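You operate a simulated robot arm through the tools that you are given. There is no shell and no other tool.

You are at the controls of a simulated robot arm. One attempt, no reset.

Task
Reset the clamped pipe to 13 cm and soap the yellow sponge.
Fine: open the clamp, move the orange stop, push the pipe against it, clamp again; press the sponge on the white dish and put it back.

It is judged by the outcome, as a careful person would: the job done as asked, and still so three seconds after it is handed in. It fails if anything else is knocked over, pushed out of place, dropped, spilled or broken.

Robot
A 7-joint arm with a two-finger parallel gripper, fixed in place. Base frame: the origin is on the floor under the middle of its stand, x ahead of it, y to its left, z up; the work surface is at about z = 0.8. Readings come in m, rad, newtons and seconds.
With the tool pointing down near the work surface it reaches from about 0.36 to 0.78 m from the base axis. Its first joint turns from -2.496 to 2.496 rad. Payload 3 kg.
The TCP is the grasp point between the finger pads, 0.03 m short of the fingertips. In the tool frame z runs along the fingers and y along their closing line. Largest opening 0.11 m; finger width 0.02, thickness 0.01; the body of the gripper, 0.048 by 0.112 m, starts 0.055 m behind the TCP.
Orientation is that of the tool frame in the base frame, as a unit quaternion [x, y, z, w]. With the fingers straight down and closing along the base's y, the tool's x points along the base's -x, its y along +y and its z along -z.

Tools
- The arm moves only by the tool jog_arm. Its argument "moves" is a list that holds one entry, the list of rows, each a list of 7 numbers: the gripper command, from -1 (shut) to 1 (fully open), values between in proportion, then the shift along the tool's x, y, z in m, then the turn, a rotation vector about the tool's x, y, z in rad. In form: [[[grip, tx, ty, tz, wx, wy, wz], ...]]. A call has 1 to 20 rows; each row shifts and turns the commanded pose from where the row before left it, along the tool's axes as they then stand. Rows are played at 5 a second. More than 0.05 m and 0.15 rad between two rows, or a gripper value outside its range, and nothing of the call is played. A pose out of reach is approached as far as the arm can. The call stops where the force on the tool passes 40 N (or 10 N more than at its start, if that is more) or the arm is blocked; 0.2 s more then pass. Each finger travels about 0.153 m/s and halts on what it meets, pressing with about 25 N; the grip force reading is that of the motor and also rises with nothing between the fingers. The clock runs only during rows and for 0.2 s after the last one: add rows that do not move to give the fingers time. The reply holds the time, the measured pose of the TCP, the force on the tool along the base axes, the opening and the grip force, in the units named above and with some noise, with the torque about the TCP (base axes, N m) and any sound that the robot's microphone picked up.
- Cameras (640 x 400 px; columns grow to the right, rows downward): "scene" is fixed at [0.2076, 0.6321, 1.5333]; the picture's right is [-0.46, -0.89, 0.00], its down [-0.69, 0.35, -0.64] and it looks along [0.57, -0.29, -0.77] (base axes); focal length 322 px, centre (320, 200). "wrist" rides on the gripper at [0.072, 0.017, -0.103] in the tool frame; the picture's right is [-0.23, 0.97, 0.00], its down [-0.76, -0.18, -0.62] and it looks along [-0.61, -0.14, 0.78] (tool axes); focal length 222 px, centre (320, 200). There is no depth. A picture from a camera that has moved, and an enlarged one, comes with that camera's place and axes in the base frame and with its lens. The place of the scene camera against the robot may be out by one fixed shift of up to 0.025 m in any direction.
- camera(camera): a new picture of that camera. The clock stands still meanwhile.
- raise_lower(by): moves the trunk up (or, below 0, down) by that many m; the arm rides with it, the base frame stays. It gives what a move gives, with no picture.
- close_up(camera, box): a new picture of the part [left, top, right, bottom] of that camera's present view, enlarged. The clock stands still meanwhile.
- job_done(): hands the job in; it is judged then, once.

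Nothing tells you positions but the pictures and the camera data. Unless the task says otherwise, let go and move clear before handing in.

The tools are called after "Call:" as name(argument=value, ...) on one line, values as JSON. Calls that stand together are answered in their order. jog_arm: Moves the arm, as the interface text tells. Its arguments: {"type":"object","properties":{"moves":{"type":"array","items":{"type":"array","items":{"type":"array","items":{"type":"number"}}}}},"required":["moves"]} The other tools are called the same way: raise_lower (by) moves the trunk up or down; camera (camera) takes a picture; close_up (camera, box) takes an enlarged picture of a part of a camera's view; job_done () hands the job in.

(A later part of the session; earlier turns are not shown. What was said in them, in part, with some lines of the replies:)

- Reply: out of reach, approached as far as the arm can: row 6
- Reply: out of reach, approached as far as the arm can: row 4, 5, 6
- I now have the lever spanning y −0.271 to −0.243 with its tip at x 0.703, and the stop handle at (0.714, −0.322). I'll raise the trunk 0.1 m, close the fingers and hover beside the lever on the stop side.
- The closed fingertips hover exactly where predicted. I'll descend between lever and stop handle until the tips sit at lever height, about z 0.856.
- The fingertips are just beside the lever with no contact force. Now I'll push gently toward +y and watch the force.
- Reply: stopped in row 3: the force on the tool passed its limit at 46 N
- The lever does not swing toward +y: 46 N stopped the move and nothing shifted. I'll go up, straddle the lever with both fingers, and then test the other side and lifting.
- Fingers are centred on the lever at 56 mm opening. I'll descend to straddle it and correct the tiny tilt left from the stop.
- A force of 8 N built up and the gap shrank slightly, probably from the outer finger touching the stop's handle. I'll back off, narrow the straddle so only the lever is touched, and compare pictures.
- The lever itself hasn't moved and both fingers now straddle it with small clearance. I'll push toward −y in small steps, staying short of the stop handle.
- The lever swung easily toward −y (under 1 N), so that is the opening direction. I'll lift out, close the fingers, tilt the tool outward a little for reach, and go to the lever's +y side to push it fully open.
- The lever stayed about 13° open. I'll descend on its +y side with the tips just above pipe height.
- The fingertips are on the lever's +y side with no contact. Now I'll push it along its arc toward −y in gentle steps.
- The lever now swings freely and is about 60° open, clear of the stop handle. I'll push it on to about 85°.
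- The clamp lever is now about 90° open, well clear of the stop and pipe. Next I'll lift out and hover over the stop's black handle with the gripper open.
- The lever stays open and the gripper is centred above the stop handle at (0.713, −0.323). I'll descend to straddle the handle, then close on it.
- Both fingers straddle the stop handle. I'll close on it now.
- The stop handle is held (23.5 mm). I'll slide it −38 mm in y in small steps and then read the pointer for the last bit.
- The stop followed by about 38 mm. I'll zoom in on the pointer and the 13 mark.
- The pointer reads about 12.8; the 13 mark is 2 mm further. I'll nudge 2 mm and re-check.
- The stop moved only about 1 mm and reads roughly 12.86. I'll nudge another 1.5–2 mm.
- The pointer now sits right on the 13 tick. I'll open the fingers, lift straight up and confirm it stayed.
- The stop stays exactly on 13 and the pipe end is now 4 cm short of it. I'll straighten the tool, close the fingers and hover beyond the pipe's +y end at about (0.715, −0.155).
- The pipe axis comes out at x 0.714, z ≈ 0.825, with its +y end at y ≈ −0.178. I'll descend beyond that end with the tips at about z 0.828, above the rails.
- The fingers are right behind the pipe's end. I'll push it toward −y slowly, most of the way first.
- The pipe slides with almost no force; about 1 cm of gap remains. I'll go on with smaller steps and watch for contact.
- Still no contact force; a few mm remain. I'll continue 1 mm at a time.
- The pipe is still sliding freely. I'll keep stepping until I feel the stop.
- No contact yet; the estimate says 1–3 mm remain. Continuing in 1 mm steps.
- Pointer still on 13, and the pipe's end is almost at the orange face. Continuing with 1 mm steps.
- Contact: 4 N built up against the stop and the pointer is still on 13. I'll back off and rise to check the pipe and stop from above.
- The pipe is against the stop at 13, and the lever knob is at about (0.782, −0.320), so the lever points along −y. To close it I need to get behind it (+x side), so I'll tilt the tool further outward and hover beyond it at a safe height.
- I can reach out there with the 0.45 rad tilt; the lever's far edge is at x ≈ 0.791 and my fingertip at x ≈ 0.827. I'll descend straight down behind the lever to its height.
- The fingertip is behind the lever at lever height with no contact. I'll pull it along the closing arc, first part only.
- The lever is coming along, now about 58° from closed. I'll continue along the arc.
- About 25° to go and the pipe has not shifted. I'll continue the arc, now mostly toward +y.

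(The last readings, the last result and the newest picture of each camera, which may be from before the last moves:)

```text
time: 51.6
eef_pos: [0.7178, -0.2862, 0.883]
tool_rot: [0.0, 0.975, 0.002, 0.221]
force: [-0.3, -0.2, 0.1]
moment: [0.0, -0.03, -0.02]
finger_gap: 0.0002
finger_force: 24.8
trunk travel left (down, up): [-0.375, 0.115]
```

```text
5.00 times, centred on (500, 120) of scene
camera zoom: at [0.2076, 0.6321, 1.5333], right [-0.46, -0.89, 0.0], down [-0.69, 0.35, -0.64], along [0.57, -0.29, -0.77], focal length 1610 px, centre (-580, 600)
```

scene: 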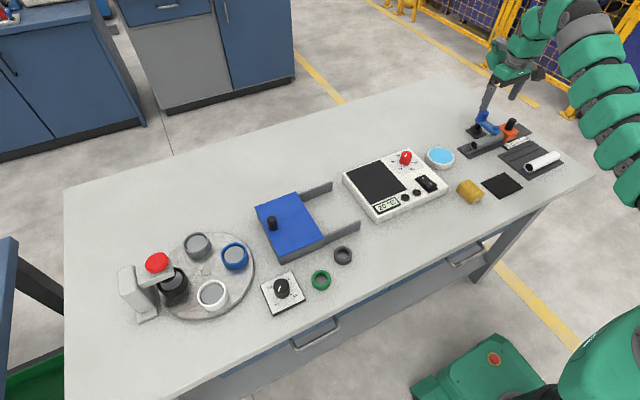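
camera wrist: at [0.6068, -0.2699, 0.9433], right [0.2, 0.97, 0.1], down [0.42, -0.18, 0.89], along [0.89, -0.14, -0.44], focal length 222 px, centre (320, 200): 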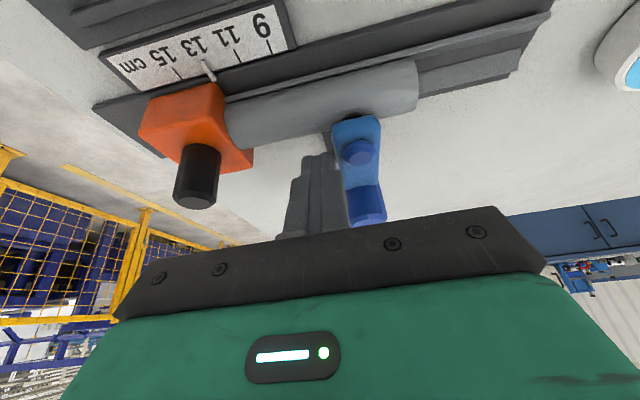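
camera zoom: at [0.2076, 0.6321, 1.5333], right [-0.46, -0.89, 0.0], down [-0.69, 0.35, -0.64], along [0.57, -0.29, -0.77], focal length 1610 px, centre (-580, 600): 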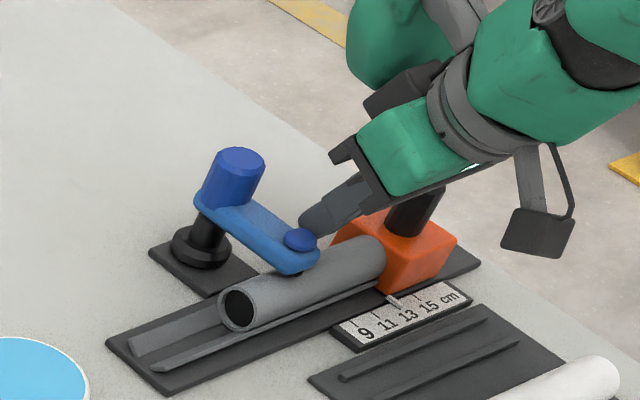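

The lever is nearly at its original closed position. I'll press it home in 1–2 mm steps until I feel the end stop.

Call:
jog_arm(moves=[[[-1, 0, 0.0015, 0, 0, 0, 0], [-1, 0, 0.0015, 0, 0, 0, 0], [-1, 0, 0, 0, 0, 0, 0]]])

Call:
jog_arm(moves=[[[-1, 0, 0.0015, 0, 0, 0, 0], [-1, 0, 0, 0, 0, 0, 0]]])

Call:
close_up(camera="scene", box=[465, 102, 513, 134])

Call:
close_up(camera="wrist", box=[170, 40, 430, 230])

```text
time: 52.4
eef_pos: [0.7177, -0.2845, 0.8839]
tool_rot: [0.0, 0.975, 0.001, 0.224]
force: [-2.5, -7.3, -2.0]
moment: [-0.23, 0.09, -0.03]
finger_gap: 0.0001
finger_force: 24.9
trunk travel left (down, up): [-0.375, 0.115]
```

```text
time: 53.0
eef_pos: [0.7164, -0.2832, 0.8818]
tool_rot: [0.0, 0.975, 0.001, 0.224]
force: [-3.8, -20.4, -2.7]
moment: [-0.56, 0.12, -0.16]
finger_gap: 0.0001
finger_force: 25.5
trunk travel left (down, up): [-0.375, 0.115]
```

```text
12.50 times, centred on (489, 118) of scene
camera zoom: at [0.2076, 0.6321, 1.5333], right [-0.46, -0.89, 0.0], down [-0.69, 0.35, -0.64], along [0.57, -0.29, -0.77], focal length 4024 px, centre (-1792, 1225)
```

zoom: 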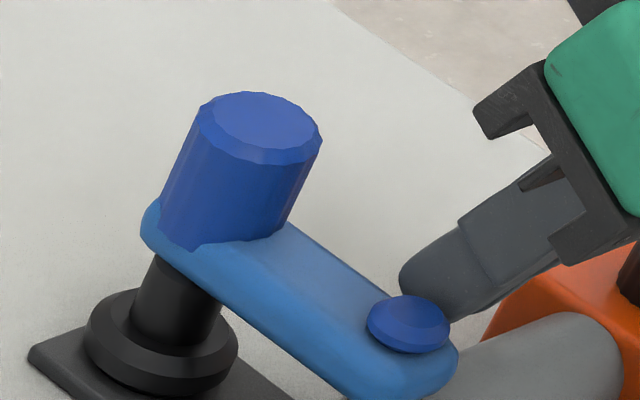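

```text
2.11 times, centred on (300, 135) of wrist
camera zoom: at [0.6065, -0.2677, 0.9435], right [0.21, 0.97, 0.1], down [0.41, -0.18, 0.89], along [0.89, -0.14, -0.44], focal length 468 px, centre (362, 337)
```

zoom: 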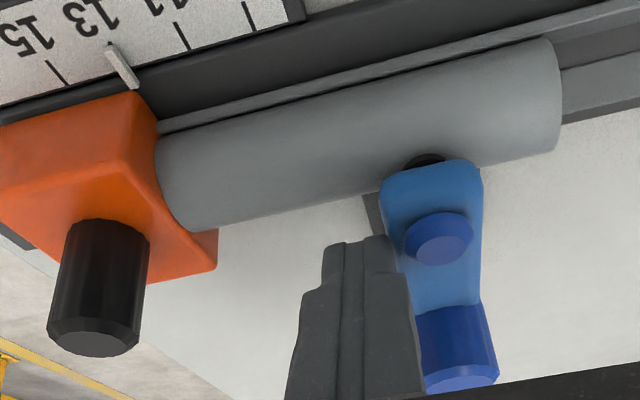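

The lever is back exactly where it was at the start (end stop felt at 20 N). I'll relieve the push, rise straight up, and verify the stop, pipe and lever.

Call:
jog_arm(moves=[[[-1, 0, -0.005, 0, 0, 0, 0], [-1, 0, -0.003, 0, 0, 0, 0], [-1, -0.0152, 0, -0.0315, 0, 0, 0], [-1, -0.0152, 0, -0.0315, 0, 0, 0], [-1, -0.0152, 0, -0.0315, 0, 0.1, 0], [-1, 0, 0, 0, 0, 0.15, 0], [-1, 0, 0, 0, 0, 0.15, 0], [-1, 0, 0, 0, 0, 0.049, 0], [-1, 0, 0, 0, 0, 0, 0]]])

Call:
camera(camera="wrist")

Call:
close_up(camera="wrist", box=[200, 50, 400, 200])

Call:
close_up(camera="scene", box=[455, 90, 545, 160])

```text
time: 55.0
eef_pos: [0.7187, -0.2897, 0.9884]
tool_rot: [0.0, 1.0, 0.001, 0.0]
force: [0.2, 0.2, 0.1]
moment: [-0.02, -0.04, 0.04]
finger_gap: 0.0
finger_force: 25.2
trunk travel left (down, up): [-0.375, 0.115]
```

```text
taken
camera wrist: at [0.6448, -0.2733, 1.0907], right [0.23, 0.97, 0.0], down [0.76, -0.18, 0.62], along [0.61, -0.14, -0.78], focal length 222 px, centre (320, 200)
```

wrist: 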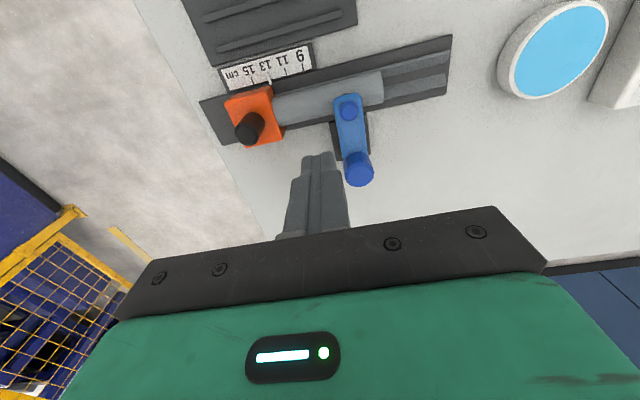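

```text
2.67 times, centred on (300, 125) of wrist
camera zoom: at [0.6448, -0.2733, 1.0907], right [0.23, 0.97, 0.0], down [0.76, -0.18, 0.62], along [0.61, -0.14, -0.78], focal length 592 px, centre (373, 400)
```

zoom: 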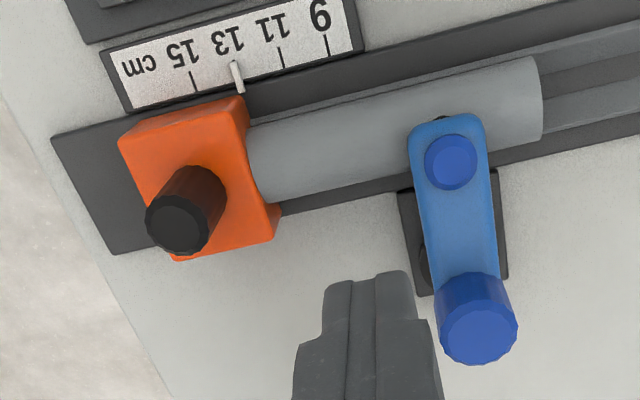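

```text
5.71 times, centred on (500, 125) of scene
camera zoom: at [0.2076, 0.6321, 1.5333], right [-0.46, -0.89, 0.0], down [-0.69, 0.35, -0.64], along [0.57, -0.29, -0.77], focal length 1840 px, centre (-709, 629)
```

zoom: 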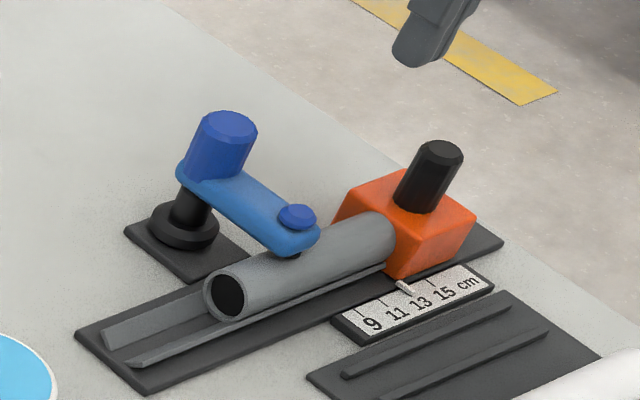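

The fixture looks right: pointer on 13, pipe against the stop, lever closed. I'll zoom in once to verify the pipe–stop contact and pointer, then head for the sponge.

Call:
close_up(camera="wrist", box=[240, 60, 310, 140])

Call:
close_up(camera="scene", box=[490, 110, 530, 150])

```text
5.00 times, centred on (275, 100) of wrist
camera zoom: at [0.6448, -0.2733, 1.0907], right [0.23, 0.97, 0.0], down [0.76, -0.18, 0.62], along [0.61, -0.14, -0.78], focal length 1111 px, centre (545, 700)
```

zoom: 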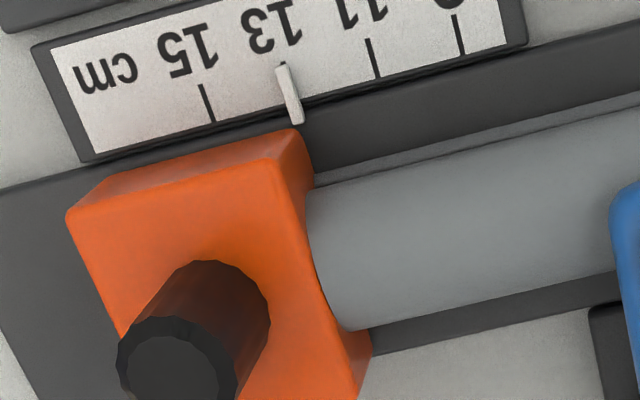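

```text
10.00 times, centred on (510, 130) of scene
camera zoom: at [0.2076, 0.6321, 1.5333], right [-0.46, -0.89, 0.0], down [-0.69, 0.35, -0.64], along [0.57, -0.29, -0.77], focal length 3220 px, centre (-1580, 900)
```

zoom: 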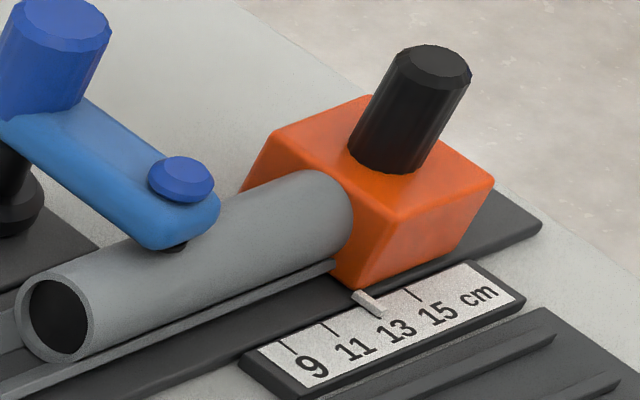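

The fixture is finished. Now I'll move over toward the sponge and dish, opening the gripper, to look at the sponge's pose from above.

Call:
jog_arm(moves=[[[-1, 0.0, 0.0, -0.03, 0, 0, 0], [-1, 0.0228, 0.0371, 0, 0, 0, 0], [-1, 0.0228, 0.0371, 0, 0, 0, 0], [0.5, 0.0228, 0.0371, 0, 0, 0, 0], [0.5, 0.0228, 0.0371, 0, 0, 0, 0], [0.5, 0.0228, 0.0371, 0, 0, 0, 0], [0.5, 0.0228, 0.0371, 0, 0, 0, 0], [0.5, 0.0228, 0.0371, 0, 0, 0, 0], [0.5, 0, 0, 0, 0, 0, 0]]])

Call:
camera(camera="wrist")

Call:
close_up(camera="scene", box=[415, 140, 535, 215])

```text
time: 57.0
eef_pos: [0.5571, -0.0289, 1.0175]
tool_rot: [0.0, 1.0, 0.0, 0.001]
force: [0.1, -0.1, -0.2]
moment: [0.01, -0.03, 0.0]
finger_gap: 0.0825
finger_force: 0.1
trunk travel left (down, up): [-0.375, 0.115]
```

```text
taken
camera wrist: at [0.4836, -0.0132, 1.1192], right [0.23, 0.97, 0.0], down [0.76, -0.18, 0.62], along [0.61, -0.14, -0.78], focal length 222 px, centre (320, 200)
```

wrist: 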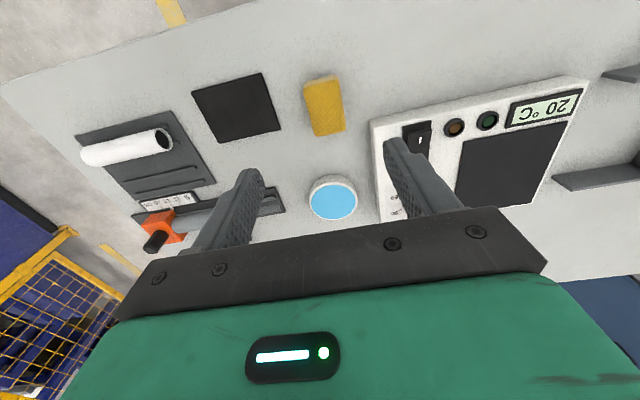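

```text
5.33 times, centred on (475, 178) of scene
camera zoom: at [0.2076, 0.6321, 1.5333], right [-0.46, -0.89, 0.0], down [-0.69, 0.35, -0.64], along [0.57, -0.29, -0.77], focal length 1717 px, centre (-507, 320)
```

zoom: 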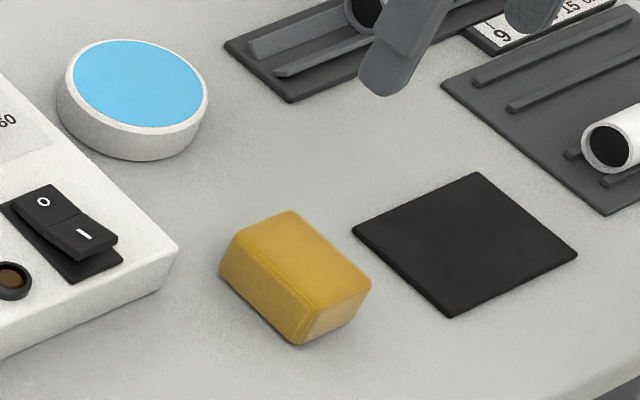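

Call:
close_up(camera="wrist", box=[260, 60, 380, 140])

Call:
close_up(camera="wrist", box=[270, 150, 400, 230])

```text
5.00 times, centred on (320, 100) of wrist
camera zoom: at [0.4836, -0.0132, 1.1192], right [0.23, 0.97, 0.0], down [0.76, -0.18, 0.62], along [0.61, -0.14, -0.78], focal length 1111 px, centre (320, 700)
```

zoom: 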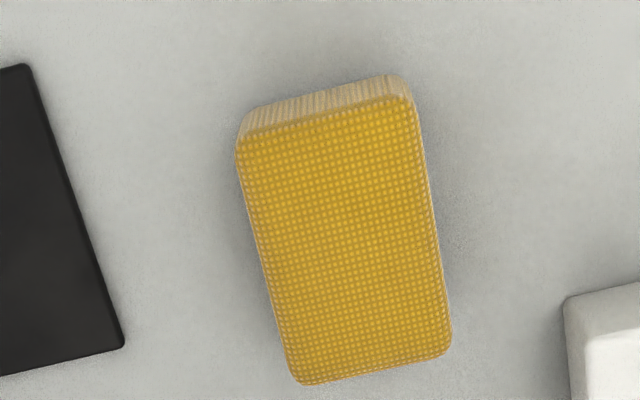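

```text
4.92 times, centred on (335, 190) of wrist
camera zoom: at [0.4836, -0.0132, 1.1192], right [0.23, 0.97, 0.0], down [0.76, -0.18, 0.62], along [0.61, -0.14, -0.78], focal length 1094 px, centre (246, 249)
```

zoom: 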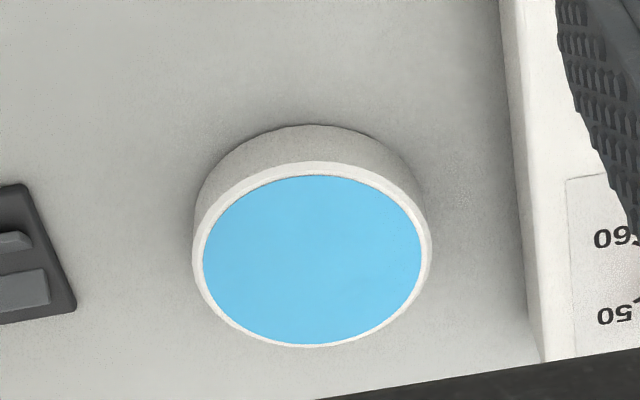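

The sponge is axis-aligned: x 0.539–0.599, y −0.046 to −0.004, top at about 0.833; the dish centre is (0.723, −0.045) with its surface near z 0.826. I'll move over the sponge with a 66 mm opening and come down to a hover.

Call:
jog_arm(moves=[[[0.2, -0.0119, 0.0037, 0.02, 0, 0, 0], [0.2, 0, 0, 0.04, 0, 0, 0], [0.2, 0, 0, 0.04, 0, 0, 0], [0.2, 0, 0, 0, 0, 0, 0]]])

Call:
camera(camera="wrist")

Call:
close_up(camera="scene", box=[415, 120, 535, 215])

```text
time: 58.0
eef_pos: [0.57, -0.0287, 0.9171]
tool_rot: [0.0, 1.0, 0.001, 0.001]
force: [-0.4, -0.1, -0.7]
moment: [0.03, -0.03, -0.02]
finger_gap: 0.0659
finger_force: 0.0
trunk travel left (down, up): [-0.375, 0.115]
```

```text
taken
camera wrist: at [0.4961, -0.0109, 1.0187], right [0.23, 0.97, 0.0], down [0.76, -0.18, 0.62], along [0.61, -0.14, -0.78], focal length 222 px, centre (320, 200)
```

wrist: 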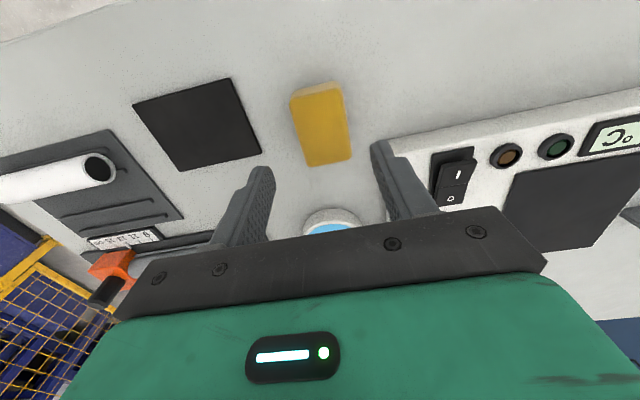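

```text
4.21 times, centred on (475, 168) of scene
camera zoom: at [0.2076, 0.6321, 1.5333], right [-0.46, -0.89, 0.0], down [-0.69, 0.35, -0.64], along [0.57, -0.29, -0.77], focal length 1356 px, centre (-333, 337)
```

zoom: 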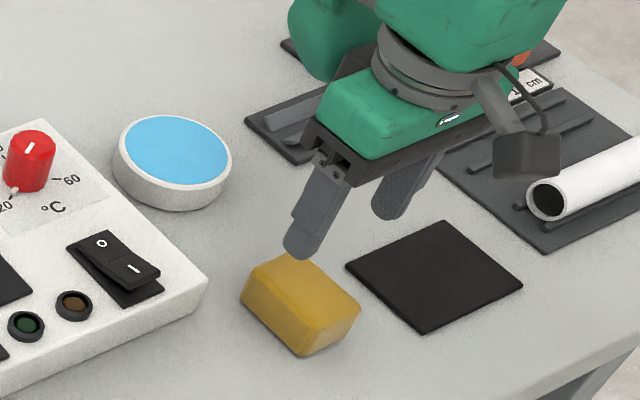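

Call:
close_up(camera="wrist", box=[250, 60, 410, 180])

```text
3.33 times, centred on (330, 120) of wrist
camera zoom: at [0.4961, -0.0109, 1.0187], right [0.23, 0.97, 0.0], down [0.76, -0.18, 0.62], along [0.61, -0.14, -0.78], focal length 740 px, centre (287, 467)
```

zoom: 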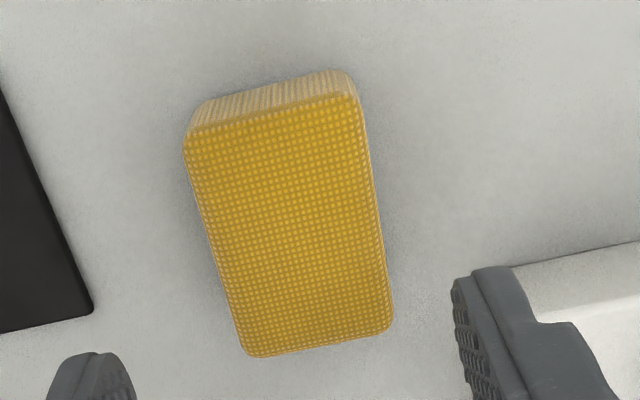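

The sponge centre is confirmed at (0.569, −0.0254). I'll centre in y and descend to z 0.842, keeping the tips 12 mm above the bench.

Call:
jog_arm(moves=[[[0.2, 0, 0.0025, 0.03, 0, 0, 0], [0.2, 0, 0, 0.025, 0, 0, 0], [0.2, 0, 0, 0.02, 0, 0, 0], [0.2, 0, 0, 0, 0, 0, 0]]])

Call:
close_up(camera="scene", box=[435, 140, 525, 215])

Call:
close_up(camera="wrist", box=[210, 60, 450, 220])

```text
time: 59.0
eef_pos: [0.5691, -0.0248, 0.8413]
tool_rot: [-0.001, 1.0, 0.0, 0.0]
force: [0.4, -0.2, -0.3]
moment: [-0.04, -0.01, 0.02]
finger_gap: 0.0658
finger_force: 0.0
trunk travel left (down, up): [-0.375, 0.115]
```

```text
5.33 times, centred on (480, 178) of scene
camera zoom: at [0.2076, 0.6321, 1.5333], right [-0.46, -0.89, 0.0], down [-0.69, 0.35, -0.64], along [0.57, -0.29, -0.77], focal length 1717 px, centre (-533, 320)
```

zoom: 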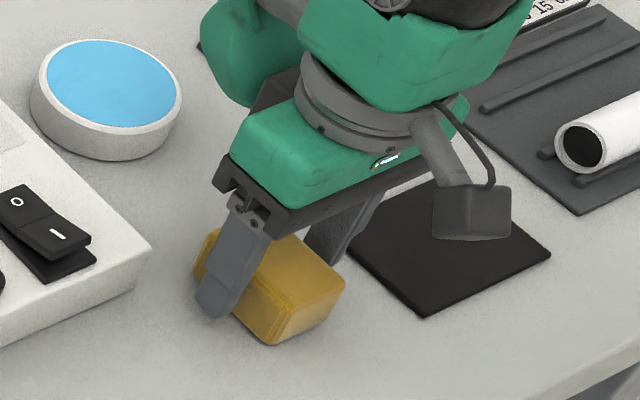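

```text
2.50 times, centred on (330, 140) of wrist
camera zoom: at [0.4961, -0.0085, 0.9444], right [0.23, 0.97, 0.0], down [0.76, -0.18, 0.62], along [0.61, -0.14, -0.78], focal length 555 px, centre (295, 350)
```

zoom: 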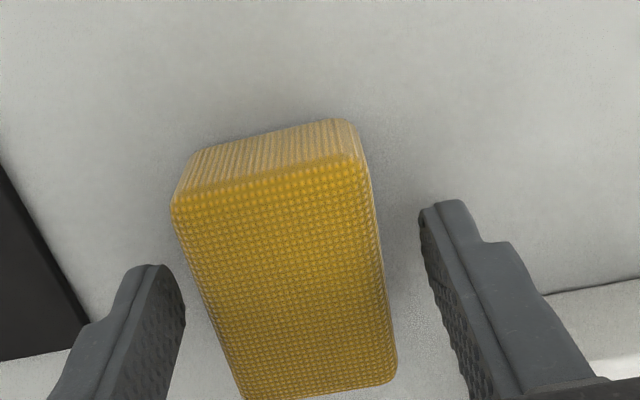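

Fingers straddle the sponge evenly. I'll close on it.

Call:
jog_arm(moves=[[[-0.2, 0, 0, 0, 0, 0, 0], [-0.35, 0, 0, 0, 0, 0, 0], [-0.5, 0, 0, 0, 0, 0, 0], [-0.5, 0, 0, 0, 0, 0, 0], [-0.5, 0, 0, 0, 0, 0, 0]]])

Call:
close_up(camera="wrist", box=[210, 60, 450, 220])

```text
time: 60.2
eef_pos: [0.5695, -0.0256, 0.8428]
tool_rot: [-0.001, 1.0, 0.001, 0.0]
force: [0.6, -0.2, -0.9]
moment: [0.0, -0.01, 0.01]
finger_gap: 0.0435
finger_force: 25.2
trunk travel left (down, up): [-0.375, 0.115]
```

```text
2.50 times, centred on (330, 140) of wrist
camera zoom: at [0.4961, -0.0085, 0.9447], right [0.23, 0.97, 0.0], down [0.76, -0.18, 0.62], along [0.61, -0.14, -0.78], focal length 555 px, centre (295, 350)
```

zoom: 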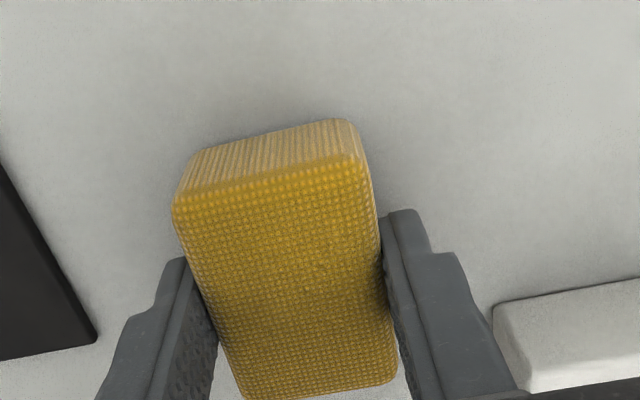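

The sponge is held at 43.5 mm. I'll lift it 8 cm and carry it above the dish centre.

Call:
jog_arm(moves=[[[-0.5, 0, 0, -0.02, 0, 0, 0], [-0.5, 0, 0, -0.03, 0, 0, 0], [-0.5, 0, 0, -0.03, 0, 0, 0], [-0.5, -0.03, -0.004, 0, 0, 0, 0], [-0.5, -0.0315, -0.004, 0, 0, 0, 0], [-0.5, -0.0315, -0.004, 0, 0, 0, 0], [-0.5, -0.0315, -0.004, 0, 0, 0, 0], [-0.5, -0.029, -0.0034, 0, 0, 0, 0], [-0.5, 0, 0, 0, 0, 0, 0]]])

Call:
camera(camera="wrist")

Call:
close_up(camera="scene", box=[395, 100, 515, 215])

```text
time: 62.2
eef_pos: [0.7236, -0.0419, 0.9235]
tool_rot: [-0.001, 1.0, 0.001, 0.001]
force: [0.7, 0.1, 0.3]
moment: [-0.01, 0.03, -0.02]
finger_gap: 0.044
finger_force: 24.3
trunk travel left (down, up): [-0.375, 0.115]
```

```text
taken
camera wrist: at [0.6504, -0.026, 1.0251], right [0.23, 0.97, 0.0], down [0.76, -0.18, 0.62], along [0.61, -0.14, -0.78], focal length 222 px, centre (320, 200)
```

wrist: 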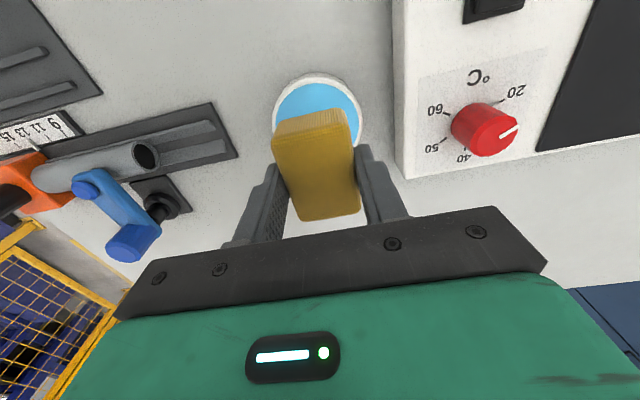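

```text
3.48 times, centred on (455, 158) of scene
camera zoom: at [0.2076, 0.6321, 1.5333], right [-0.46, -0.89, 0.0], down [-0.69, 0.35, -0.64], along [0.57, -0.29, -0.77], focal length 1120 px, centre (-150, 348)
```

zoom: 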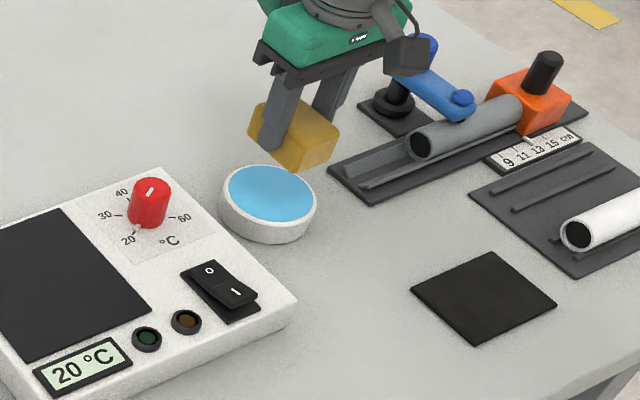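

The sponge hovers over the dish, centred within a couple of mm. I'll descend most of the way, then feel for contact.

Call:
jog_arm(moves=[[[-0.5, 0, -0.0015, 0.02, 0, 0, 0], [-0.5, 0, 0, 0.015, 0, 0, 0], [-0.5, 0, 0, 0.008, 0, 0, 0], [-0.5, 0, 0, 0.004, 0, 0, 0], [-0.5, 0, 0, 0, 0, 0, 0]]])

Call:
close_up(camera="scene", box=[405, 110, 495, 195])

Call:
camera(camera="wrist")

```text
time: 63.4
eef_pos: [0.7225, -0.0443, 0.8757]
tool_rot: [0.0, 1.0, 0.001, 0.001]
force: [1.3, -0.5, 0.3]
moment: [0.0, 0.03, -0.02]
finger_gap: 0.0438
finger_force: 25.7
trunk travel left (down, up): [-0.375, 0.115]
```

```text
4.71 times, centred on (450, 152) of scene
camera zoom: at [0.2076, 0.6321, 1.5333], right [-0.46, -0.89, 0.0], down [-0.69, 0.35, -0.64], along [0.57, -0.29, -0.77], focal length 1515 px, centre (-292, 424)
```

zoom: 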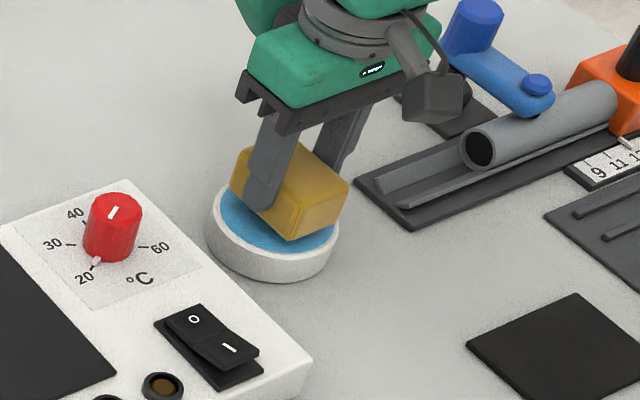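

```text
taken
camera wrist: at [0.6501, -0.0283, 0.9783], right [0.23, 0.97, 0.0], down [0.76, -0.18, 0.62], along [0.61, -0.14, -0.78], focal length 222 px, centre (320, 200)
```

wrist: 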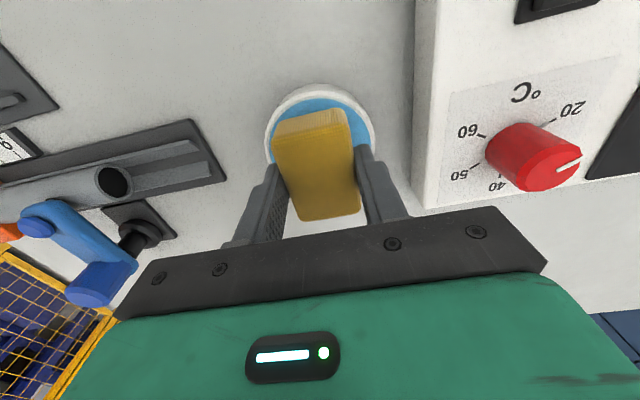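

The sponge is well within the blue area, a few mm above it. Now small downward steps to press it.

Call:
jog_arm(moves=[[[-0.5, 0, 0, 0.002, 0, 0, 0], [-0.5, 0, 0, 0.002, 0, 0, 0], [-0.5, 0, 0, 0.002, 0, 0, 0], [-0.5, 0, 0, 0, 0, 0, 0]]])

Call:
jog_arm(moves=[[[-0.5, 0, 0, 0.0015, 0, 0, 0], [-0.5, 0, 0, 0, 0, 0, 0]]])

Call:
close_up(camera="scene", box=[405, 110, 495, 195])

```text
time: 64.4
eef_pos: [0.7235, -0.0448, 0.8708]
tool_rot: [0.0, 1.0, 0.001, 0.001]
force: [-0.6, -0.6, -0.9]
moment: [0.02, -0.01, 0.0]
finger_gap: 0.0439
finger_force: 24.9
trunk travel left (down, up): [-0.375, 0.115]
```

```text
time: 65.0
eef_pos: [0.7239, -0.0451, 0.8684]
tool_rot: [0.0, 1.0, 0.001, 0.0]
force: [-0.2, 0.4, -0.1]
moment: [0.01, 0.03, 0.01]
finger_gap: 0.0437
finger_force: 25.5
trunk travel left (down, up): [-0.375, 0.115]
```

```text
4.71 times, centred on (450, 152) of scene
camera zoom: at [0.2076, 0.6321, 1.5333], right [-0.46, -0.89, 0.0], down [-0.69, 0.35, -0.64], along [0.57, -0.29, -0.77], focal length 1515 px, centre (-292, 424)
```

zoom: 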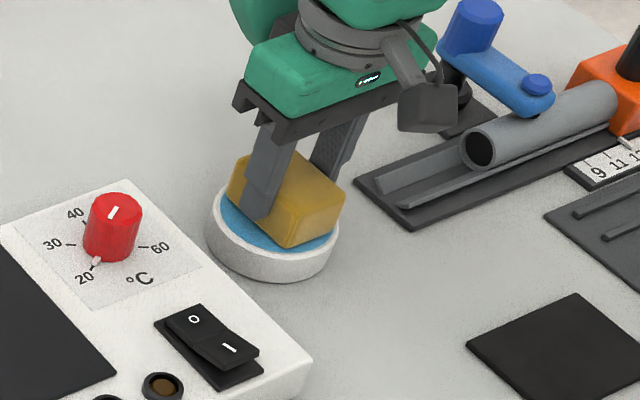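

No contact yet; continuing down in small steps.

Call:
jog_arm(moves=[[[-0.5, 0, 0, 0.0015, 0, 0, 0], [-0.5, 0, 0, 0, 0, 0, 0]]])

Call:
jog_arm(moves=[[[-0.5, 0, 0, 0.0015, 0, 0, 0], [-0.5, 0, 0, 0, 0, 0, 0]]])

Call:
close_up(camera="scene", box=[405, 110, 495, 195])

```text
time: 65.6
eef_pos: [0.7249, -0.0441, 0.8682]
tool_rot: [0.0, 1.0, 0.0, 0.002]
force: [1.1, -0.8, 8.7]
moment: [-0.03, 0.12, -0.01]
finger_gap: 0.0436
finger_force: 25.0
trunk travel left (down, up): [-0.375, 0.115]
```

```text
time: 66.2
eef_pos: [0.7232, -0.0442, 0.8682]
tool_rot: [0.0, 1.0, 0.001, 0.002]
force: [3.7, -1.1, 25.7]
moment: [-0.09, 0.13, -0.02]
finger_gap: 0.0439
finger_force: 24.9
trunk travel left (down, up): [-0.375, 0.115]
```

```text
4.71 times, centred on (450, 152) of scene
camera zoom: at [0.2076, 0.6321, 1.5333], right [-0.46, -0.89, 0.0], down [-0.69, 0.35, -0.64], along [0.57, -0.29, -0.77], focal length 1515 px, centre (-292, 424)
```

zoom: 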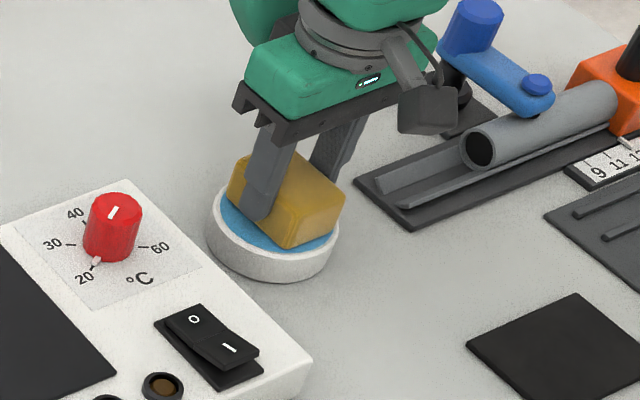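

The sponge is pressed on the dish with about 25 N. I'll ease slightly and hold it there for about a second.

Call:
jog_arm(moves=[[[-0.5, 0, 0, -0.0007, 0, 0, 0], [-0.5, 0, 0, 0, 0, 0, 0], [-0.5, 0, 0, 0, 0, 0, 0], [-0.5, 0, 0, 0, 0, 0, 0], [-0.5, 0, 0, 0, 0, 0, 0], [-0.5, 0, 0, 0, 0, 0, 0], [-0.5, 0, 0, 0, 0, 0, 0]]])

Call:
close_up(camera="scene", box=[405, 110, 495, 195])

Call:
close_up(camera="wrist", box=[220, 70, 420, 240])

```text
time: 67.8
eef_pos: [0.7224, -0.0451, 0.8679]
tool_rot: [0.0, 1.0, 0.001, 0.001]
force: [5.0, -0.9, 29.5]
moment: [-0.03, -0.17, 0.01]
finger_gap: 0.0435
finger_force: 24.9
trunk travel left (down, up): [-0.375, 0.115]
```

```text
4.71 times, centred on (450, 152) of scene
camera zoom: at [0.2076, 0.6321, 1.5333], right [-0.46, -0.89, 0.0], down [-0.69, 0.35, -0.64], along [0.57, -0.29, -0.77], focal length 1515 px, centre (-292, 424)
```

zoom: 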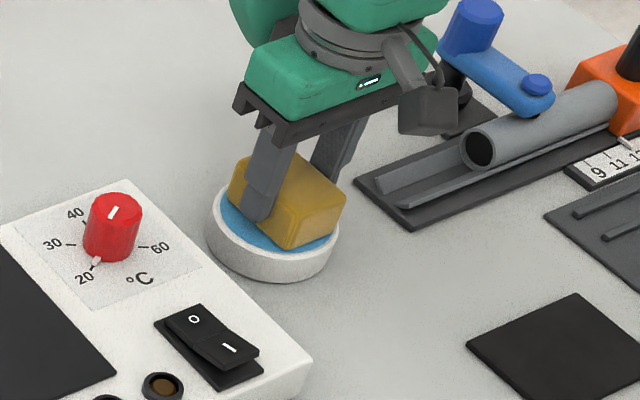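

```text
2.35 times, centred on (320, 155) of wrist
camera zoom: at [0.6491, -0.0283, 0.9696], right [0.23, 0.97, 0.0], down [0.76, -0.18, 0.63], along [0.61, -0.14, -0.78], focal length 523 px, centre (320, 306)
```

zoom: 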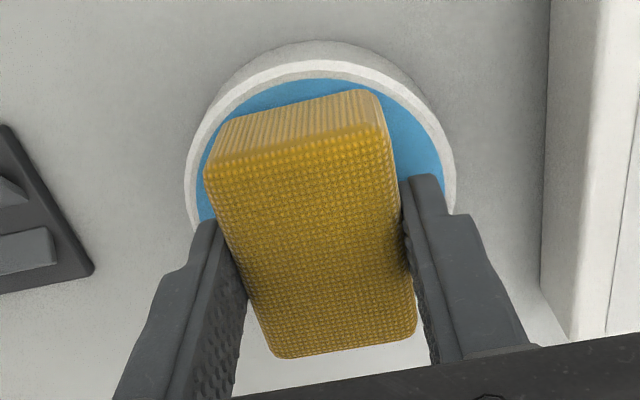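

Pressed steadily at about 30 N for over a second. Now I'll lift straight up and look at the sponge and dish.

Call:
jog_arm(moves=[[[-0.5, 0, 0, -0.003, 0, 0, 0], [-0.5, 0, 0, -0.007, 0, 0, 0], [-0.5, 0, 0, -0.02, 0, 0, 0], [-0.5, 0, 0, -0.025, 0, 0, 0], [-0.5, 0, 0, 0, 0, 0, 0]]])

Call:
camera(camera="wrist")

Call:
close_up(camera="scene", box=[395, 100, 515, 215])

```text
time: 69.0
eef_pos: [0.7228, -0.0459, 0.9209]
tool_rot: [0.0, 1.0, 0.001, 0.001]
force: [0.6, 0.0, 0.4]
moment: [-0.02, 0.02, -0.01]
finger_gap: 0.0438
finger_force: 25.0
trunk travel left (down, up): [-0.375, 0.115]
```

```text
taken
camera wrist: at [0.65, -0.029, 1.0233], right [0.23, 0.97, 0.0], down [0.76, -0.18, 0.62], along [0.61, -0.14, -0.78], focal length 222 px, centre (320, 200)
```

wrist: 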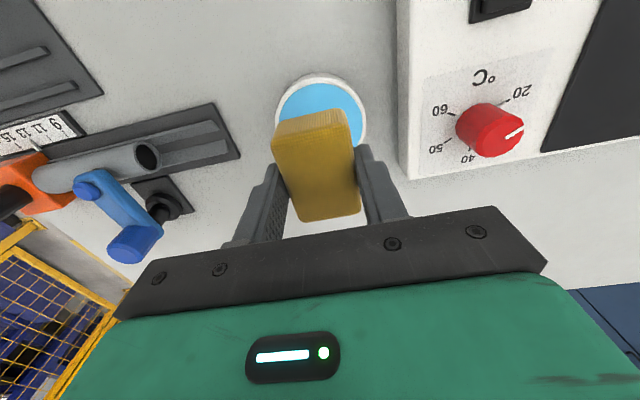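

```text
3.48 times, centred on (455, 158) of scene
camera zoom: at [0.2076, 0.6321, 1.5333], right [-0.46, -0.89, 0.0], down [-0.69, 0.35, -0.64], along [0.57, -0.29, -0.77], focal length 1120 px, centre (-150, 348)
```

zoom: 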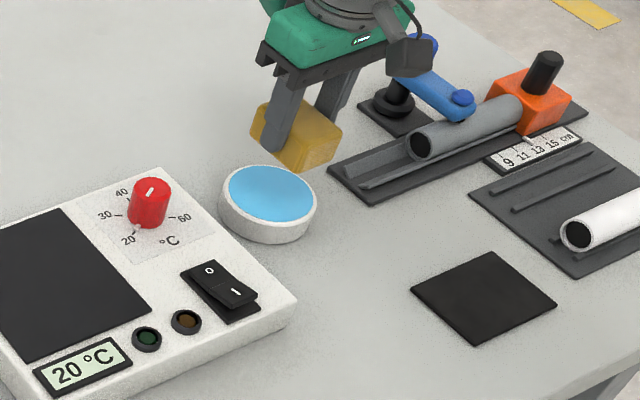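

Call:
close_up(camera="scene", box=[430, 120, 480, 165])

Call:
close_up(camera="wrist", box=[250, 60, 400, 230])

```text
8.89 times, centred on (455, 142) of scene
camera zoom: at [0.2076, 0.6321, 1.5333], right [-0.46, -0.89, 0.0], down [-0.69, 0.35, -0.64], along [0.57, -0.29, -0.77], focal length 2862 px, centre (-880, 711)
```

zoom: 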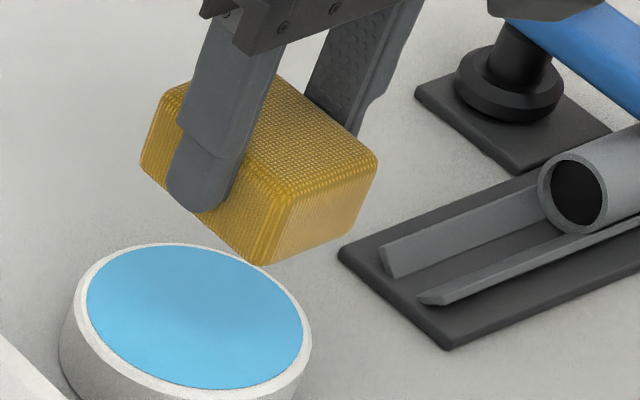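

```text
2.35 times, centred on (325, 145) of wrist
camera zoom: at [0.65, -0.029, 1.0233], right [0.23, 0.97, 0.0], down [0.76, -0.18, 0.62], along [0.61, -0.14, -0.78], focal length 523 px, centre (308, 329)
```

zoom: 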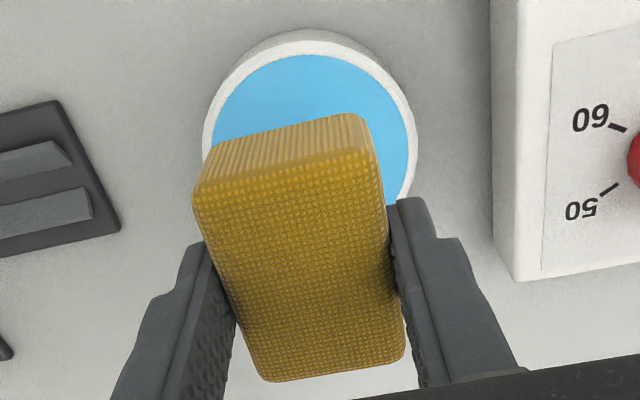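

Dish and sponge both look intact. I'll carry the sponge back along the reverse path to its original spot.

Call:
jog_arm(moves=[[[-0.5, 0.0307, 0.0042, 0, 0, 0, 0], [-0.5, 0.0307, 0.0042, 0, 0, 0, 0], [-0.5, 0.0307, 0.0042, 0, 0, 0, 0], [-0.5, 0.0307, 0.0042, 0, 0, 0, 0], [-0.5, 0.0307, 0.0041, 0, 0, 0, 0], [-0.5, 0, 0, 0.03, 0, 0, 0], [-0.5, 0, 0, 0.03, 0, 0, 0], [-0.5, 0, 0, 0.01, 0, 0, 0], [-0.5, 0, 0, 0, 0, 0, 0]]])

Call:
close_up(camera="scene", box=[435, 140, 525, 215])

Call:
close_up(camera="wrist", box=[210, 60, 450, 220])

```text
time: 71.0
eef_pos: [0.5702, -0.0242, 0.8514]
tool_rot: [0.001, 1.0, 0.001, 0.002]
force: [0.0, -0.6, 0.9]
moment: [-0.02, -0.01, -0.01]
finger_gap: 0.0439
finger_force: 25.1
trunk travel left (down, up): [-0.375, 0.115]
```

```text
5.33 times, centred on (480, 178) of scene
camera zoom: at [0.2076, 0.6321, 1.5333], right [-0.46, -0.89, 0.0], down [-0.69, 0.35, -0.64], along [0.57, -0.29, -0.77], focal length 1717 px, centre (-533, 320)
```

zoom: 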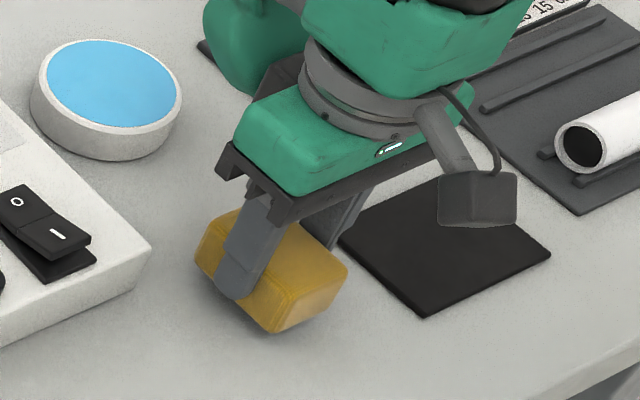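

```text
2.50 times, centred on (330, 140) of wrist
camera zoom: at [0.4969, -0.0075, 0.953], right [0.23, 0.97, 0.0], down [0.76, -0.18, 0.62], along [0.61, -0.14, -0.78], focal length 555 px, centre (295, 350)
```

zoom: 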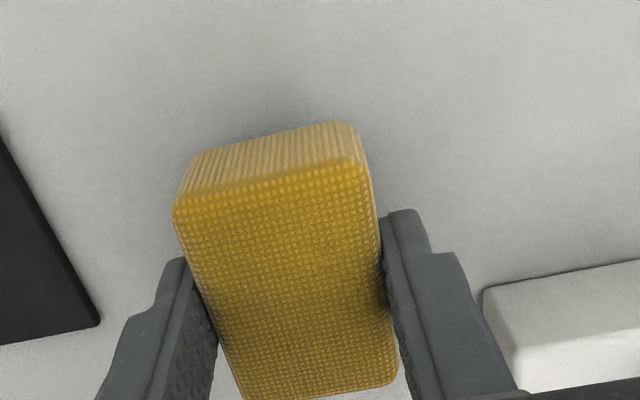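

The sponge is over its original spot with about 8 mm to go. I'll lower slowly until light contact.

Call:
jog_arm(moves=[[[-0.5, 0, 0, 0.004, 0, 0, 0], [-0.5, 0, 0, 0.002, 0, 0, 0], [-0.5, 0, 0, 0.001, 0, 0, 0], [-0.5, 0, 0, 0, 0, 0, 0]]])

Call:
jog_arm(moves=[[[-0.5, 0, 0, 0.0008, 0, 0, 0], [-0.5, 0, 0, 0, 0, 0, 0]]])

```text
time: 72.0
eef_pos: [0.5699, -0.0249, 0.8437]
tool_rot: [0.0, 1.0, 0.001, 0.001]
force: [-0.3, 0.2, -0.6]
moment: [0.0, 0.01, -0.01]
finger_gap: 0.0441
finger_force: 24.5
trunk travel left (down, up): [-0.375, 0.115]
```

```text
time: 72.6
eef_pos: [0.5695, -0.0235, 0.8438]
tool_rot: [0.0, 1.0, 0.001, 0.0]
force: [0.4, 0.6, -0.1]
moment: [-0.02, 0.01, 0.01]
finger_gap: 0.0437
finger_force: 25.3
trunk travel left (down, up): [-0.375, 0.115]
```

Call:
jog_arm(moves=[[[-0.5, 0, 0, 0.0007, 0, 0, 0], [-0.5, 0, 0, 0, 0, 0, 0]]])

Call:
close_up(camera="scene", box=[435, 140, 525, 215])

```text
time: 73.2
eef_pos: [0.5704, -0.0239, 0.843]
tool_rot: [0.001, 1.0, 0.001, 0.001]
force: [0.5, -0.6, 0.1]
moment: [0.0, 0.0, 0.01]
finger_gap: 0.044
finger_force: 24.5
trunk travel left (down, up): [-0.375, 0.115]
```

```text
5.33 times, centred on (480, 178) of scene
camera zoom: at [0.2076, 0.6321, 1.5333], right [-0.46, -0.89, 0.0], down [-0.69, 0.35, -0.64], along [0.57, -0.29, -0.77], focal length 1717 px, centre (-533, 320)
```

zoom: 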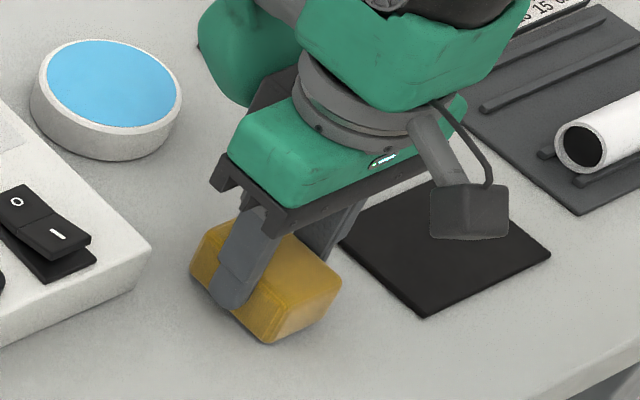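

Still no contact; the sponge is about 1.5 mm off toward +y. I'll correct that while lowering the last bit.

Call:
jog_arm(moves=[[[-0.5, 0.0005, -0.0014, 0, 0, 0, 0], [-0.5, 0, 0, 0.0008, 0, 0, 0], [-0.5, 0, 0, 0, 0, 0, 0]]])

Call:
jog_arm(moves=[[[-0.5, 0, 0, 0.0008, 0, 0, 0], [-0.5, 0, 0, 0, 0, 0, 0]]])

```text
time: 74.0
eef_pos: [0.5696, -0.0249, 0.8417]
tool_rot: [-0.001, 1.0, 0.001, 0.001]
force: [0.0, -0.2, 1.1]
moment: [0.0, -0.04, 0.0]
finger_gap: 0.0437
finger_force: 25.0
trunk travel left (down, up): [-0.375, 0.115]
```

```text
time: 74.6
eef_pos: [0.5693, -0.0248, 0.8418]
tool_rot: [0.0, 1.0, 0.001, 0.001]
force: [0.1, -0.8, 5.8]
moment: [-0.04, 0.03, 0.02]
finger_gap: 0.044
finger_force: 24.8
trunk travel left (down, up): [-0.375, 0.115]
```

The sponge is now resting on the bench (about 6 N contact). I'll open the fingers and lift straight up.

Call:
jog_arm(moves=[[[0, 0, 0, 0, 0, 0, 0], [0.2, 0, 0, 0, 0, 0, 0], [0.2, 0, 0, 0, 0, 0, 0], [0.2, 0, 0, -0.03, 0, 0, 0], [0.2, 0, 0, -0.04, 0, 0, 0], [0.2, 0, 0, -0.04, 0, 0, 0], [0.2, 0, 0, -0.04, 0, 0, 0], [0.2, 0, 0, 0, 0, 0, 0]]])

Call:
camera(camera="wrist")

Call:
close_up(camera="wrist", box=[260, 60, 380, 140])

Call:
camera(camera="scene")

```text
time: 76.4
eef_pos: [0.5683, -0.0252, 0.9918]
tool_rot: [-0.001, 1.0, 0.0, 0.001]
force: [-0.4, 0.3, -0.2]
moment: [0.04, 0.02, -0.03]
finger_gap: 0.0659
finger_force: 0.0
trunk travel left (down, up): [-0.375, 0.115]
```

```text
taken
camera wrist: at [0.4952, -0.0092, 1.0932], right [0.23, 0.97, 0.0], down [0.76, -0.18, 0.62], along [0.61, -0.14, -0.78], focal length 222 px, centre (320, 200)
```

wrist: 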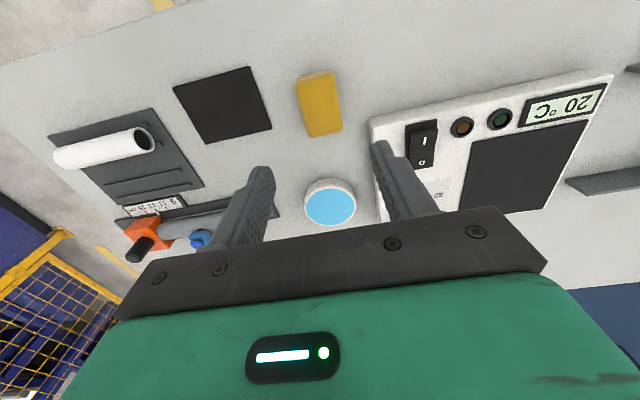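

```text
5.00 times, centred on (320, 100) of wrist
camera zoom: at [0.4952, -0.0092, 1.0932], right [0.23, 0.97, 0.0], down [0.76, -0.18, 0.62], along [0.61, -0.14, -0.78], focal length 1111 px, centre (320, 700)
```

zoom: 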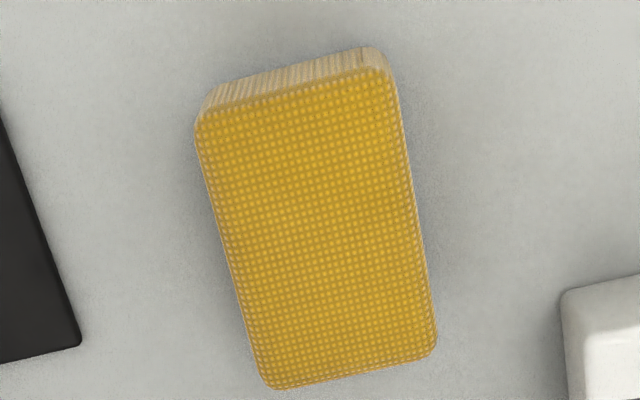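

```text
taken
```

scene: 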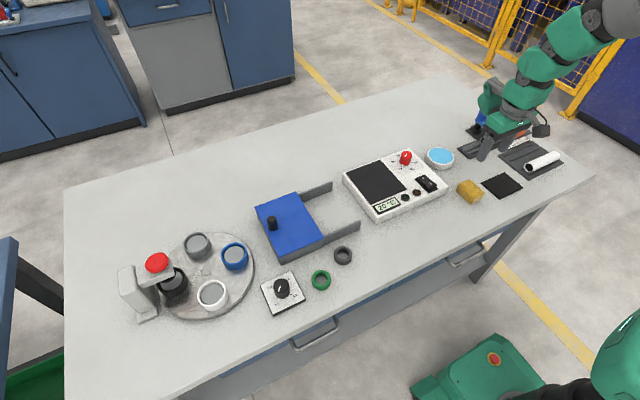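

The sponge is back within about 1 mm of its original place. I'll move the arm clear and check everything once more before handing in.

Call:
jog_arm(moves=[[[0.5, 0.015, 0.01, -0.03, 0, 0, 0], [0.5, 0.015, 0.01, -0.03, 0, 0, 0], [0.5, 0.02, 0.01, -0.03, 0, 0, 0], [0.5, 0.02, 0.01, -0.03, 0, 0, 0], [0.5, 0.02, 0.005, -0.03, 0, 0, 0], [0.5, 0, 0, 0, 0, 0, 0]]])

Call:
camera(camera="scene")

Call:
close_up(camera="scene", box=[455, 90, 545, 160])

Call:
camera(camera="wrist")

```text
time: 77.8
eef_pos: [0.4781, 0.0185, 1.1404]
tool_rot: [0.001, 1.0, 0.001, 0.001]
force: [-0.6, 1.2, -0.5]
moment: [-0.02, -0.04, -0.03]
finger_gap: 0.0824
finger_force: 0.0
trunk travel left (down, up): [-0.375, 0.115]
```

```text
taken
```

scene: 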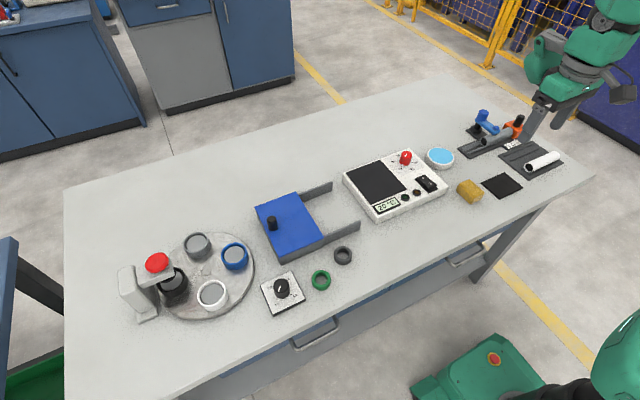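

```text
5.71 times, centred on (500, 125) of scene
camera zoom: at [0.2076, 0.6321, 1.5333], right [-0.46, -0.89, 0.0], down [-0.69, 0.35, -0.64], along [0.57, -0.29, -0.77], focal length 1840 px, centre (-709, 629)
```

zoom: 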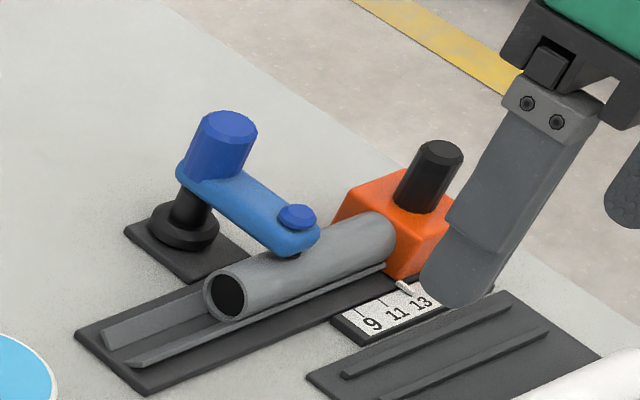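

```text
taken
camera wrist: at [0.4052, 0.0349, 1.2427], right [0.23, 0.97, 0.0], down [0.76, -0.18, 0.62], along [0.61, -0.14, -0.78], focal length 222 px, centre (320, 200)
```

wrist: 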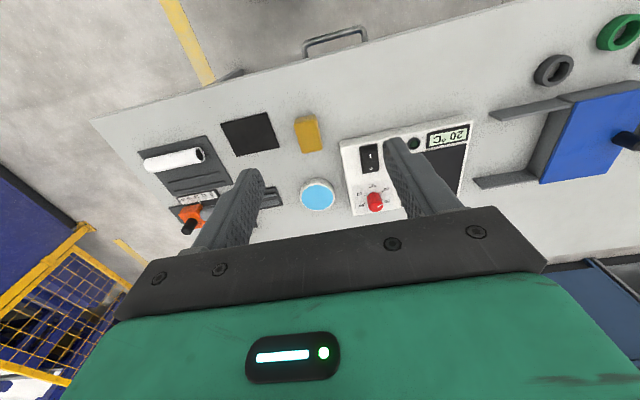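

Call:
close_up(camera="scene", box=[465, 102, 513, 134])

Call:
close_up(camera="scene", box=[420, 140, 540, 215])

```text
12.50 times, centred on (489, 118) of scene
camera zoom: at [0.2076, 0.6321, 1.5333], right [-0.46, -0.89, 0.0], down [-0.69, 0.35, -0.64], along [0.57, -0.29, -0.77], focal length 4024 px, centre (-1792, 1225)
```

zoom: 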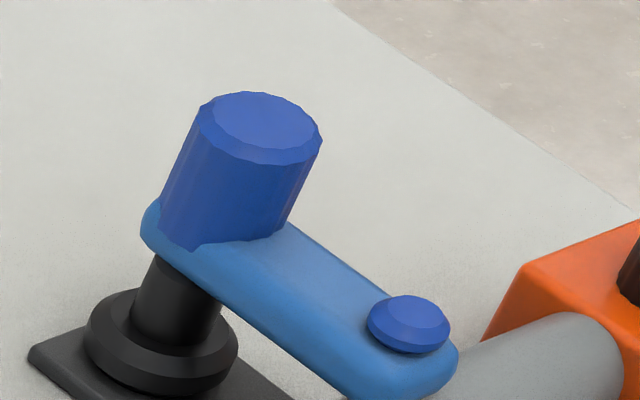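

```text
5.33 times, centred on (480, 178) of scene
camera zoom: at [0.2076, 0.6321, 1.5333], right [-0.46, -0.89, 0.0], down [-0.69, 0.35, -0.64], along [0.57, -0.29, -0.77], focal length 1717 px, centre (-533, 320)
```

zoom: 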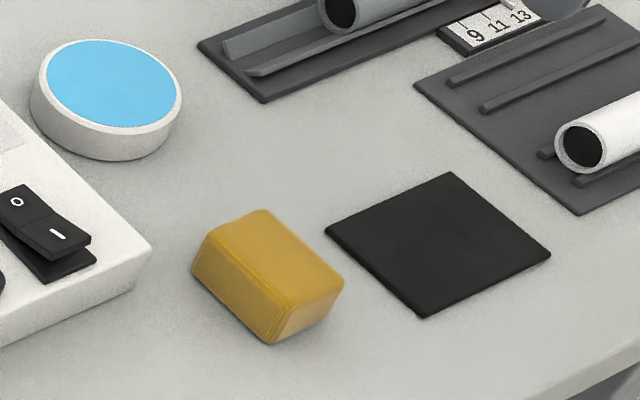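

The lever is in exactly its original closed position, with the stop's pointer on 13 and the pipe against it. The sponge was pressed on the dish and is back in its place, nothing else has moved, and the arm is clear, so I'm handing in.

Call:
job_done()

```text
The job is handed in.
```

I've handed in the job: the pipe is reset to 13 cm and clamped, and the sponge has been pressed on the dish and put back.

- **Pipe:** I swung the clamp lever open and slid the orange stop from 9 to 13 cm. I then pushed the pipe until it touched the stop and closed the lever to its original position. In the last close-ups the pointer was on the 13 mark, and closing the clamp had not shifted the pipe.
- **Sponge:** I pressed it on the white dish at about 30 N for over a second, then set it down within about 1 mm of where it started. The pictures show no visible change on the sponge, so the soaping rests on that press rather than on anything I could see.
- **Everything else:** nothing else had moved in the final pictures, and the arm is clear of the bench. Early on I tried the lever in the wrong direction. It stopped at 46 N and nothing shifted.
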